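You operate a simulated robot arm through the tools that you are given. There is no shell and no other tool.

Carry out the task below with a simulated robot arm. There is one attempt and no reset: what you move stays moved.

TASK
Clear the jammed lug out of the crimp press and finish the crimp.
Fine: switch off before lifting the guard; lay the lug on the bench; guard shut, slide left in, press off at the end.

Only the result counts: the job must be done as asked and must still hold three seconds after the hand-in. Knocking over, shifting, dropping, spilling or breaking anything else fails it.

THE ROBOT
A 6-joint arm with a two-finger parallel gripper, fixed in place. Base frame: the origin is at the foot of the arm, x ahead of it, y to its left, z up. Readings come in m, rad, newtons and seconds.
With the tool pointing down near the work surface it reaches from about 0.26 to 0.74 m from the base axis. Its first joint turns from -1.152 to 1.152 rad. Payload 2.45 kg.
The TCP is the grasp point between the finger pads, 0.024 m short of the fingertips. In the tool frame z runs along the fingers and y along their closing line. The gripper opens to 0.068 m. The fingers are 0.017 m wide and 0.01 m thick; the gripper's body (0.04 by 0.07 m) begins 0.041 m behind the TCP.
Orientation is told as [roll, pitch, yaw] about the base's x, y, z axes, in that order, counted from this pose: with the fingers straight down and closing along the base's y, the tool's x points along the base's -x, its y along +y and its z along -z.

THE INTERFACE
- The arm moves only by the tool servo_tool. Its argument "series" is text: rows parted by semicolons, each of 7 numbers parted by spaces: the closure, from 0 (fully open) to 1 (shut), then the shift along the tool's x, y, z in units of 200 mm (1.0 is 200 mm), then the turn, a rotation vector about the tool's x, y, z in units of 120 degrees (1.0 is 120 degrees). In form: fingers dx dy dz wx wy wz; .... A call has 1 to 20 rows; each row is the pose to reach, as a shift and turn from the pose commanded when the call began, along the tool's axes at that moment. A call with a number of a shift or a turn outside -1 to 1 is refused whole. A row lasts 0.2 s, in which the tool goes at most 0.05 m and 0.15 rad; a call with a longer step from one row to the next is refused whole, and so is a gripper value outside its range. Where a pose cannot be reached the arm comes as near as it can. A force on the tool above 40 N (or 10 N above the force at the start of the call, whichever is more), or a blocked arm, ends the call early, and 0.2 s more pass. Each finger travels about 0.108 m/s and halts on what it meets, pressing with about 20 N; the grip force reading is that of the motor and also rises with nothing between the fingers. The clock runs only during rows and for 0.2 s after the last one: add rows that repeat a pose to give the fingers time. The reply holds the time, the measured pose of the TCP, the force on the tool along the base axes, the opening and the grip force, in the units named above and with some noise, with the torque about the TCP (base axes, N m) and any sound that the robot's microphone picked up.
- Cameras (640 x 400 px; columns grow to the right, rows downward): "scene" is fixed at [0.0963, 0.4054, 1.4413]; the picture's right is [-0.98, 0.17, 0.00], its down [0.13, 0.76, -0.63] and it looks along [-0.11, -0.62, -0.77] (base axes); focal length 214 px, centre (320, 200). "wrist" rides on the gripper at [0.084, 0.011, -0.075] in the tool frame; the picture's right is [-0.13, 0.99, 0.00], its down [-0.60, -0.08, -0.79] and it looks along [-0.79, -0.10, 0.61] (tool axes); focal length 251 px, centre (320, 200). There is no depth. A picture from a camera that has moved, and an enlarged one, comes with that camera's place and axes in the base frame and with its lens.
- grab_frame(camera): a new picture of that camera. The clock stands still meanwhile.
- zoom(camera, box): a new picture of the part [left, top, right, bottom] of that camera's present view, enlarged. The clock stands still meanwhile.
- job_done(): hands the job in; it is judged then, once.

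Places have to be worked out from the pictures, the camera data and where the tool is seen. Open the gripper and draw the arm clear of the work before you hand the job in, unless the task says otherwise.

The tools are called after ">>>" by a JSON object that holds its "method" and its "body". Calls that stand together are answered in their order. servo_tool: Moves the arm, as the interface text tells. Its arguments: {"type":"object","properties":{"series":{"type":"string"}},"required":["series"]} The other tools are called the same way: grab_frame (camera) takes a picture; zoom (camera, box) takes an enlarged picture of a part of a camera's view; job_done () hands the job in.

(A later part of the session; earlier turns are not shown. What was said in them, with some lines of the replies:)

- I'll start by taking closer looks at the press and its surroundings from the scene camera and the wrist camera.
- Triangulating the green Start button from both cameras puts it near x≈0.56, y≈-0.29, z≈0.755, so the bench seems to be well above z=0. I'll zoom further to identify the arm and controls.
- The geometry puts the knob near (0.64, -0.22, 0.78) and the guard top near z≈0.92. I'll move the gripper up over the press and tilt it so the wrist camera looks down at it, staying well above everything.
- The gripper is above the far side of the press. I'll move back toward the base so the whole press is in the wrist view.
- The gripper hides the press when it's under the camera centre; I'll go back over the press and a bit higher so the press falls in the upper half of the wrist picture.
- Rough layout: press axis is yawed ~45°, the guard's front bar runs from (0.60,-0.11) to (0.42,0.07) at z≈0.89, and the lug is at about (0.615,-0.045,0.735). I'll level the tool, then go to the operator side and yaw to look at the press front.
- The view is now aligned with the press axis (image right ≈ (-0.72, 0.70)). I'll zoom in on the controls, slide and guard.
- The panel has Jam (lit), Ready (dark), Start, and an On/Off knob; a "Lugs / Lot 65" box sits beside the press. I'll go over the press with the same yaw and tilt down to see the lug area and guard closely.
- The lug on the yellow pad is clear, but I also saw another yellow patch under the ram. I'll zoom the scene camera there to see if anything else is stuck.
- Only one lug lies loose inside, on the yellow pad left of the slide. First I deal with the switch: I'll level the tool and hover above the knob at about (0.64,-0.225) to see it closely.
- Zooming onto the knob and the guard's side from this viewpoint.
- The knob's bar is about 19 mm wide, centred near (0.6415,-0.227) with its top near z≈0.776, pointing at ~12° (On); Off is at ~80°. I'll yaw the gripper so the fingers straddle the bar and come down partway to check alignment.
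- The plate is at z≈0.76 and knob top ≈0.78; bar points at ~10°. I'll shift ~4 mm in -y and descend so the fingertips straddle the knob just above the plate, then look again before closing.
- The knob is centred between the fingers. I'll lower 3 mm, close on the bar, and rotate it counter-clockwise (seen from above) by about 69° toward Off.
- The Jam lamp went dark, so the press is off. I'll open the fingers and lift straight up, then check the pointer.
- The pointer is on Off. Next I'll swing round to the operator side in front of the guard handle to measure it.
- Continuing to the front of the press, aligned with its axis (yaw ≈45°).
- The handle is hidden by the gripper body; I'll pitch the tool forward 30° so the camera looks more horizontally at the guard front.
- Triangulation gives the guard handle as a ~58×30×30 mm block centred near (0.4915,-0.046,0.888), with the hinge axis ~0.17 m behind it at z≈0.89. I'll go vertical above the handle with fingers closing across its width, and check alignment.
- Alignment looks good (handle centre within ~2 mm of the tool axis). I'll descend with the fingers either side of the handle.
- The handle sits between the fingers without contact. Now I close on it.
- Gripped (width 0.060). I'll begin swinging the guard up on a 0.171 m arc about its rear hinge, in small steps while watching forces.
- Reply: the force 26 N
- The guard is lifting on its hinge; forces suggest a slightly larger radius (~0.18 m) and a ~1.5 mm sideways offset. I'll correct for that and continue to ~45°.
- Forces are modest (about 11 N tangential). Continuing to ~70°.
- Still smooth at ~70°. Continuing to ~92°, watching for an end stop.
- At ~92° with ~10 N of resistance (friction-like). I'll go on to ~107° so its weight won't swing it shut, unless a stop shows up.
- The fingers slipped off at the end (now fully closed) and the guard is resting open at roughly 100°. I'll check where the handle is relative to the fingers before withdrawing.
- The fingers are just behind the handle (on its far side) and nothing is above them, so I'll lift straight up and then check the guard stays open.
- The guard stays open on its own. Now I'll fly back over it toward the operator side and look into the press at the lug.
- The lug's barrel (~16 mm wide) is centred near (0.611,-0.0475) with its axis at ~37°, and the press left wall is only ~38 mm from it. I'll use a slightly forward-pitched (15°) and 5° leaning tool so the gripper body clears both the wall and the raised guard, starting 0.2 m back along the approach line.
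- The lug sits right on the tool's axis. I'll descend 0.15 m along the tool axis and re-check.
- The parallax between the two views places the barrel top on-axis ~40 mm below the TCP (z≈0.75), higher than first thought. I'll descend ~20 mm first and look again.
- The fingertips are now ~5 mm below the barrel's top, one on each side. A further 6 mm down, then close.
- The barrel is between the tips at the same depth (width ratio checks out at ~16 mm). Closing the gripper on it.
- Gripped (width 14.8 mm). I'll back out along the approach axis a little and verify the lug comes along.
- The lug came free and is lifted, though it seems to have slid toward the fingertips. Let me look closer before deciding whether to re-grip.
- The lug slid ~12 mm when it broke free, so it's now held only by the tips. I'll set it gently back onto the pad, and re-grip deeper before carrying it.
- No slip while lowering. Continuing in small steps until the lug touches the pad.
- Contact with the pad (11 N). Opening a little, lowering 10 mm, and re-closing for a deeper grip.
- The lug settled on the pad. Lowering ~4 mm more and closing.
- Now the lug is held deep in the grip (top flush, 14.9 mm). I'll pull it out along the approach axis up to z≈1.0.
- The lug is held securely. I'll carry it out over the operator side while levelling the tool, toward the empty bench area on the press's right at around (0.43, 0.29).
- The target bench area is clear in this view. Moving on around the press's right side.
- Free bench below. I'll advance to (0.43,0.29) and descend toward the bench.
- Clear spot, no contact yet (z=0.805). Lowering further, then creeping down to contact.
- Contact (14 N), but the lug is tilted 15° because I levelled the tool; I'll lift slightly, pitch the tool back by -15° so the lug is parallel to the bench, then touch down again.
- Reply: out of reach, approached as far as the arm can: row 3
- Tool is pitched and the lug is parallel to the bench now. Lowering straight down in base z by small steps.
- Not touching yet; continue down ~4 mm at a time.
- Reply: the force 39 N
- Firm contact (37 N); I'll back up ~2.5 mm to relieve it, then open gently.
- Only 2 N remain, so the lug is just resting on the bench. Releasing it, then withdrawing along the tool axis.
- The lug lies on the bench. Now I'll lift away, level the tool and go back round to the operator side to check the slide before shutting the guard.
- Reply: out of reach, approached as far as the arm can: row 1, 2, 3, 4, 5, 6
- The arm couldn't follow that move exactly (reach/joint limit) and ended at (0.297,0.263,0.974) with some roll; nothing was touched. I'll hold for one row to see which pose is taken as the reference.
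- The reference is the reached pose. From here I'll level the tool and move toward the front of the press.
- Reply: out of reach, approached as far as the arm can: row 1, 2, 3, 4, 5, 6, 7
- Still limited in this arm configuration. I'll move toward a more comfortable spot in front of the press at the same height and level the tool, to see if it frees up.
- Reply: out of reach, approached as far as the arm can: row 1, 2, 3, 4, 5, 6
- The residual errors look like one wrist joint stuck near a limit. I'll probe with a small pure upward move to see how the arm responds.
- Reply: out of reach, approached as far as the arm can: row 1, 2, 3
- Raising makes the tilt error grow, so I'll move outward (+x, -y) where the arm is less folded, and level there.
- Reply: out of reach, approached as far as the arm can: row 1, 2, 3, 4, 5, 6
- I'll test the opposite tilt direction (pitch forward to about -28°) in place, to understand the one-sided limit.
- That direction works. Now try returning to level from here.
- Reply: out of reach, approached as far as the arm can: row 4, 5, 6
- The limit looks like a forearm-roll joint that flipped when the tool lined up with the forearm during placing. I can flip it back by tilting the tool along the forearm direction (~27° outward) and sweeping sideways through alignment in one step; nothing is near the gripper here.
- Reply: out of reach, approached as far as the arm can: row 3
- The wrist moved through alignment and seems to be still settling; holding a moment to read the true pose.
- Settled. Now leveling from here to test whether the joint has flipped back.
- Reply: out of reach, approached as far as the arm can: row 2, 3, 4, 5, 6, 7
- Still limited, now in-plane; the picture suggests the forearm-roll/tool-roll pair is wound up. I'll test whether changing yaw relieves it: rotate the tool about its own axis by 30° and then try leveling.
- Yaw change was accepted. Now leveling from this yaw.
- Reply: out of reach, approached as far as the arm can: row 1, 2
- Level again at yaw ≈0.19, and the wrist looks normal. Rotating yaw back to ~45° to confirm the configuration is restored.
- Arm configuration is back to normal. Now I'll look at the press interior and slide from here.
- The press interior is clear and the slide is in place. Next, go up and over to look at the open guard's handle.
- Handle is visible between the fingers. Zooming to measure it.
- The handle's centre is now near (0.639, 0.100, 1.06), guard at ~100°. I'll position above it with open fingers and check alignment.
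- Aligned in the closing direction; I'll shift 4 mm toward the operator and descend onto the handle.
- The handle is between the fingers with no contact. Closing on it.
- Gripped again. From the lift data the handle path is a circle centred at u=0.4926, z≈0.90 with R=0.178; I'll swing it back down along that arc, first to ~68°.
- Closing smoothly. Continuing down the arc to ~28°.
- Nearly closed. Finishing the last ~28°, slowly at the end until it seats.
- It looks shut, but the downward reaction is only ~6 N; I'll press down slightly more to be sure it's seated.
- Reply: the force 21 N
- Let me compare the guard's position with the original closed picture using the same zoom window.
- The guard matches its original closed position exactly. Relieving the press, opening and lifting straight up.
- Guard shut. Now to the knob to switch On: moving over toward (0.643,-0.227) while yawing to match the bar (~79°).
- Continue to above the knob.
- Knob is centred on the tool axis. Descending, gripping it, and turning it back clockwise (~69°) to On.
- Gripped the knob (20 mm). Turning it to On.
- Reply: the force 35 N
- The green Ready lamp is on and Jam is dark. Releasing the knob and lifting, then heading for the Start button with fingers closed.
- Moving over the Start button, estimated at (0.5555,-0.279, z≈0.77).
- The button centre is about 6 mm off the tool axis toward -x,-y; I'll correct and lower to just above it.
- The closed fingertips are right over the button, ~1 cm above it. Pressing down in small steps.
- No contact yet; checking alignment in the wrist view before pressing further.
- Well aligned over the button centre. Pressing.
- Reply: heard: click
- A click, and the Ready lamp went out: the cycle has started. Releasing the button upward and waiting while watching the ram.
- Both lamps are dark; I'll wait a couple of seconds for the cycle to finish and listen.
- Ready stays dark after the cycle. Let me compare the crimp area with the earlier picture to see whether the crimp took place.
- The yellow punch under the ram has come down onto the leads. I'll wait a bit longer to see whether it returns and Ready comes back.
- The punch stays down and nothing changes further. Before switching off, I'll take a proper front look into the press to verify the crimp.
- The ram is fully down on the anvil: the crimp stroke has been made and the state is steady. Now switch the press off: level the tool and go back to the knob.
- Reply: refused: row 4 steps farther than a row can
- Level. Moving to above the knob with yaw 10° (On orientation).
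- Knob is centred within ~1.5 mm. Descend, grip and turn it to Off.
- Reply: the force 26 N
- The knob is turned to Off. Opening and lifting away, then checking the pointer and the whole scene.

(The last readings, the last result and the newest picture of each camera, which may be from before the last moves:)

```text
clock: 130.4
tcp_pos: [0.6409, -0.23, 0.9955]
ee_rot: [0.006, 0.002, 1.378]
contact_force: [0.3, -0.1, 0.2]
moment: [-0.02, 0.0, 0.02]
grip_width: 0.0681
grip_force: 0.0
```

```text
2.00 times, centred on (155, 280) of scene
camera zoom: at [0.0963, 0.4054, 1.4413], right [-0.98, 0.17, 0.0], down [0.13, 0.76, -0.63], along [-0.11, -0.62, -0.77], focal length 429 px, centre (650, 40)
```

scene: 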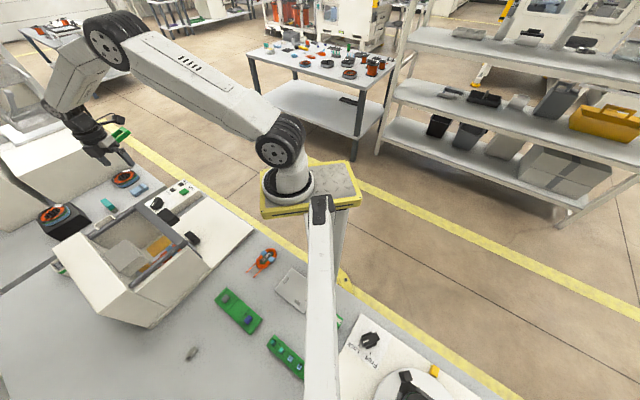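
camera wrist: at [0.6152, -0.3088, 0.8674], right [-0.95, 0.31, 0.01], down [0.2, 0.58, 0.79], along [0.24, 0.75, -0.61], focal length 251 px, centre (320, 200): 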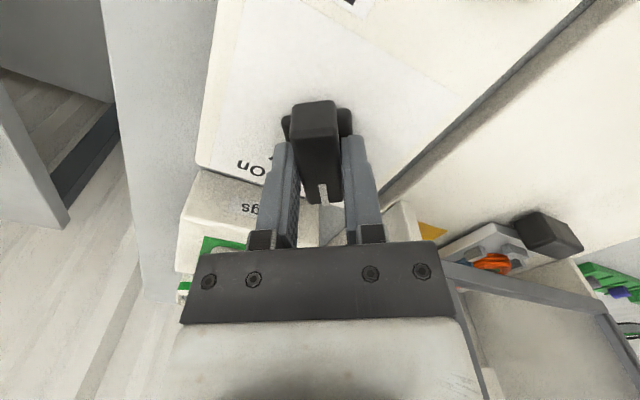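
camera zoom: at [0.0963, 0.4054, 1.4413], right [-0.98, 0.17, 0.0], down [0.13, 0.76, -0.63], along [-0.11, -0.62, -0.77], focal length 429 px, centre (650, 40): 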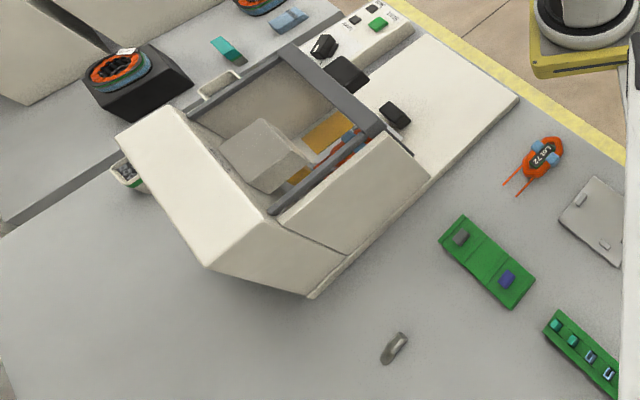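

Pointer is on Off, guard shut, slide in, lug lying on the bench. One more check of the ram/crimp area after switching off.

>>> {"method": "zoom", "body": {"camera": "scene", "box": [120, 220, 200, 280]}}

>>> {"method": "zoom", "body": {"camera": "wrist", "box": [400, 60, 560, 200]}}

>>> {"method": "zoom", "body": {"camera": "scene", "box": [170, 335, 220, 370]}}

```text
6.67 times, centred on (160, 250) of scene
camera zoom: at [0.0963, 0.4054, 1.4413], right [-0.98, 0.17, 0.0], down [0.13, 0.76, -0.63], along [-0.11, -0.62, -0.77], focal length 1430 px, centre (1387, -133)
```

zoom: 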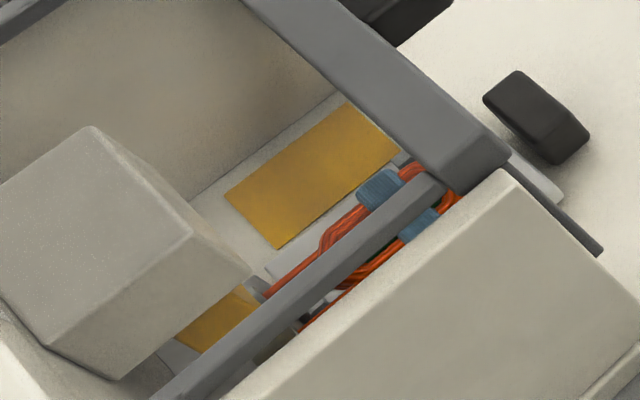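

```text
2.86 times, centred on (480, 130) of wrist
camera zoom: at [0.6157, -0.3101, 1.0711], right [-0.95, 0.32, 0.01], down [0.2, 0.58, 0.79], along [0.25, 0.75, -0.61], focal length 718 px, centre (-137, 400)
```

zoom: 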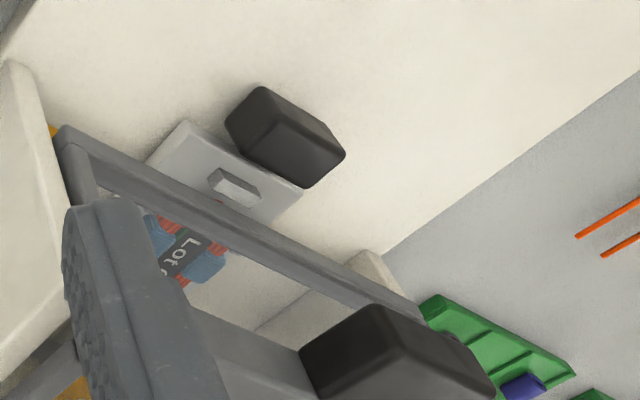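

```text
11.43 times, centred on (195, 352) of scene
camera zoom: at [0.0963, 0.4054, 1.4413], right [-0.98, 0.17, 0.0], down [0.13, 0.76, -0.63], along [-0.11, -0.62, -0.77], focal length 2451 px, centre (1749, -1543)
```

zoom: 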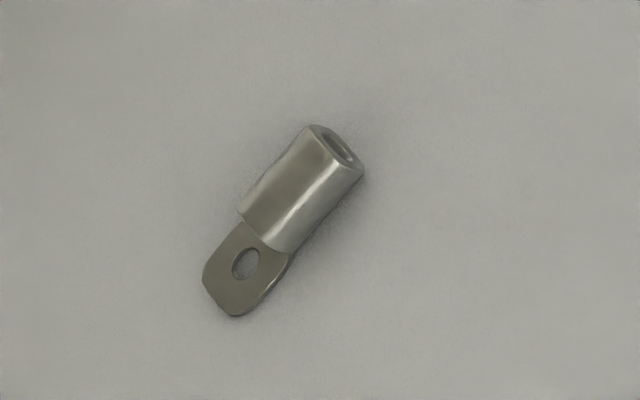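

The ram retracted once power was off. I'll move to the front again for a final look at the crimped leads, which also draws the arm clear.

>>> {"method": "servo_tool", "body": {"series": "0 0.01 0.2 -0.05 0 0 0.03; 0 0.02 0.4 -0.05 0 0 0.07; 0 0.03 0.6 -0.05 0 0 0.11; 0 0.042 0.75 -0.05 0 0 0.15; 0 0.042 0.75 -0.05 0 0 0.15"}}

```text
clock: 131.6
tcp_pos: [0.4934, -0.2115, 1.0076]
ee_rot: [0.005, 0.003, 1.063]
contact_force: [0.5, 1.0, -0.3]
moment: [0.02, -0.06, 0.02]
grip_width: 0.0682
grip_force: 0.0
```

Continue to the front viewing pose.

>>> {"method": "servo_tool", "body": {"series": "0 0.067 0.16 0.03 0 0 0.043; 0 0.134 0.32 0.06 0 0 0.087; 0 0.2 0.478 0.1 0 0 0.13; 0 0.2 0.478 0.1 0 0 0.13"}}

>>> {"method": "servo_tool", "body": {"series": "0 0 0 0 0 -0.0625 0; 0 0 0 0 0 -0.125 0; 0 0 0 0 0 -0.1875 0; 0 0 0 0 0 -0.25 0; 0 0 0 0 0 -0.25 0"}}

>>> {"method": "grab_frame", "body": {"camera": "wrist"}}

>>> {"method": "zoom", "body": {"camera": "wrist", "box": [300, 30, 420, 140]}}

```text
clock: 132.6
tcp_pos: [0.3914, -0.1983, 0.9833]
ee_rot: [0.004, 0.007, 0.789]
contact_force: [-0.4, 0.1, 0.5]
moment: [-0.02, 0.01, 0.0]
grip_width: 0.068
grip_force: 0.0
```

```text
clock: 133.8
tcp_pos: [0.3911, -0.1974, 0.9845]
ee_rot: [0.004, -0.521, 0.791]
contact_force: [0.4, -0.7, -0.6]
moment: [0.0, 0.01, 0.01]
grip_width: 0.0678
grip_force: 0.0
```

```text
taken
camera wrist: at [0.3054, -0.2681, 1.008], right [-0.63, 0.78, 0.07], down [0.15, 0.03, 0.99], along [0.76, 0.63, -0.14], focal length 251 px, centre (320, 200)
```

wrist: 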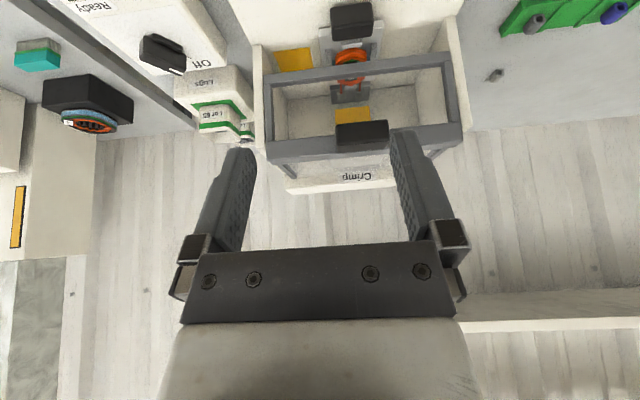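

```text
3.64 times, centred on (360, 85) of wrist
camera zoom: at [0.3054, -0.2681, 1.008], right [-0.63, 0.78, 0.07], down [0.15, 0.03, 0.99], along [0.76, 0.63, -0.14], focal length 914 px, centre (174, 618)
```

zoom: 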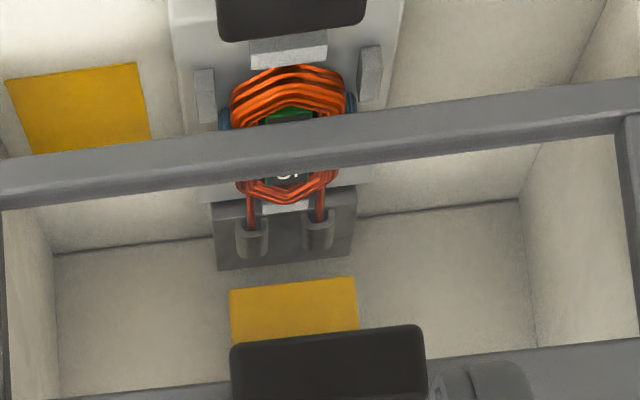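

Both leads now carry crimped lugs, the ram is up, guard shut, knob Off. I'll level the tool and raise it clear of the work before handing in.

>>> {"method": "servo_tool", "body": {"series": "0 0 0 -0.1 0 0.0625 0; 0 0 0 -0.2 0 0.125 0; 0 0 0 -0.35 0 0.1875 0; 0 0 0 -0.5 0 0.25 0; 0 0 0 -0.5 0 0.25 0"}}

>>> {"method": "servo_tool", "body": {"series": "0 0 0 -0.2 0 0 0; 0 0 0 -0.4 0 0 0; 0 0 0 -0.5 0 0 0; 0 0 0 -0.5 0 0 0; 0 0 0 -0.5 0 0 0"}}

>>> {"method": "grab_frame", "body": {"camera": "scene"}}

>>> {"method": "zoom", "body": {"camera": "scene", "box": [40, 160, 280, 380]}}

```text
clock: 135.0
tcp_pos: [0.3586, -0.2322, 1.0733]
ee_rot: [0.004, 0.006, 0.792]
contact_force: [-0.3, 0.1, 0.9]
moment: [0.0, -0.01, -0.02]
grip_width: 0.0679
grip_force: 0.0
```

```text
clock: 136.2
tcp_pos: [0.3562, -0.2326, 1.1716]
ee_rot: [0.003, 0.005, 0.792]
contact_force: [-0.1, 0.1, 0.3]
moment: [-0.02, -0.03, 0.02]
grip_width: 0.068
grip_force: 0.2
```

```text
taken
```

scene: 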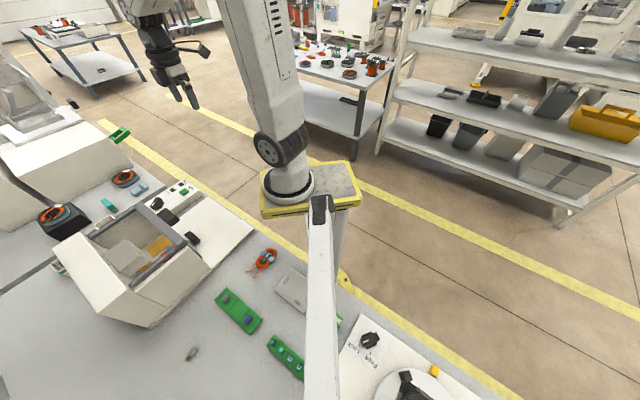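

```text
1.82 times, centred on (160, 270) of scene
camera zoom: at [0.0963, 0.4054, 1.4413], right [-0.98, 0.17, 0.0], down [0.13, 0.76, -0.63], along [-0.11, -0.62, -0.77], focal length 390 px, centre (611, 73)
```

zoom: 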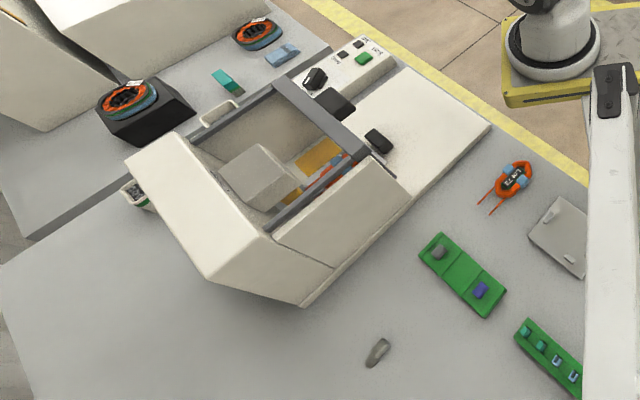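

The final picture shows the guard shut, the slide in, the switch Off, the leads crimped and the jammed lug lying on the bench. Nothing else has moved, and the arm is clear with the gripper open, so I'm handing in.

>>> {"method": "job_done", "body": {}}

```text
The job is handed in.
```

The jammed lug is out of the press and the crimp is finished. I've handed the job in, but the reply gave no verdict.

- **Jammed lug:** I switched the press off before lifting the guard. The lug now lies flat on the open bench beside the press. It slipped in the fingers as it broke free, so I set it back on its pad and gripped it again before carrying it out.
- **Crimp:** With the guard shut and the press switched on, the Ready lamp lit. I pressed Start and the ram came down. Once the power was off it went back up, and the last close-up shows crimped lugs on both leads.
- **End state:** The guard is shut, the slide is in and the switch is on Off. In the last pictures nothing else on the bench looks moved. The arm is clear of the work with the gripper open.

While I was opening the guard, the fingers slid off its handle at the end of the swing. The guard stayed open and later closed back to its original position.
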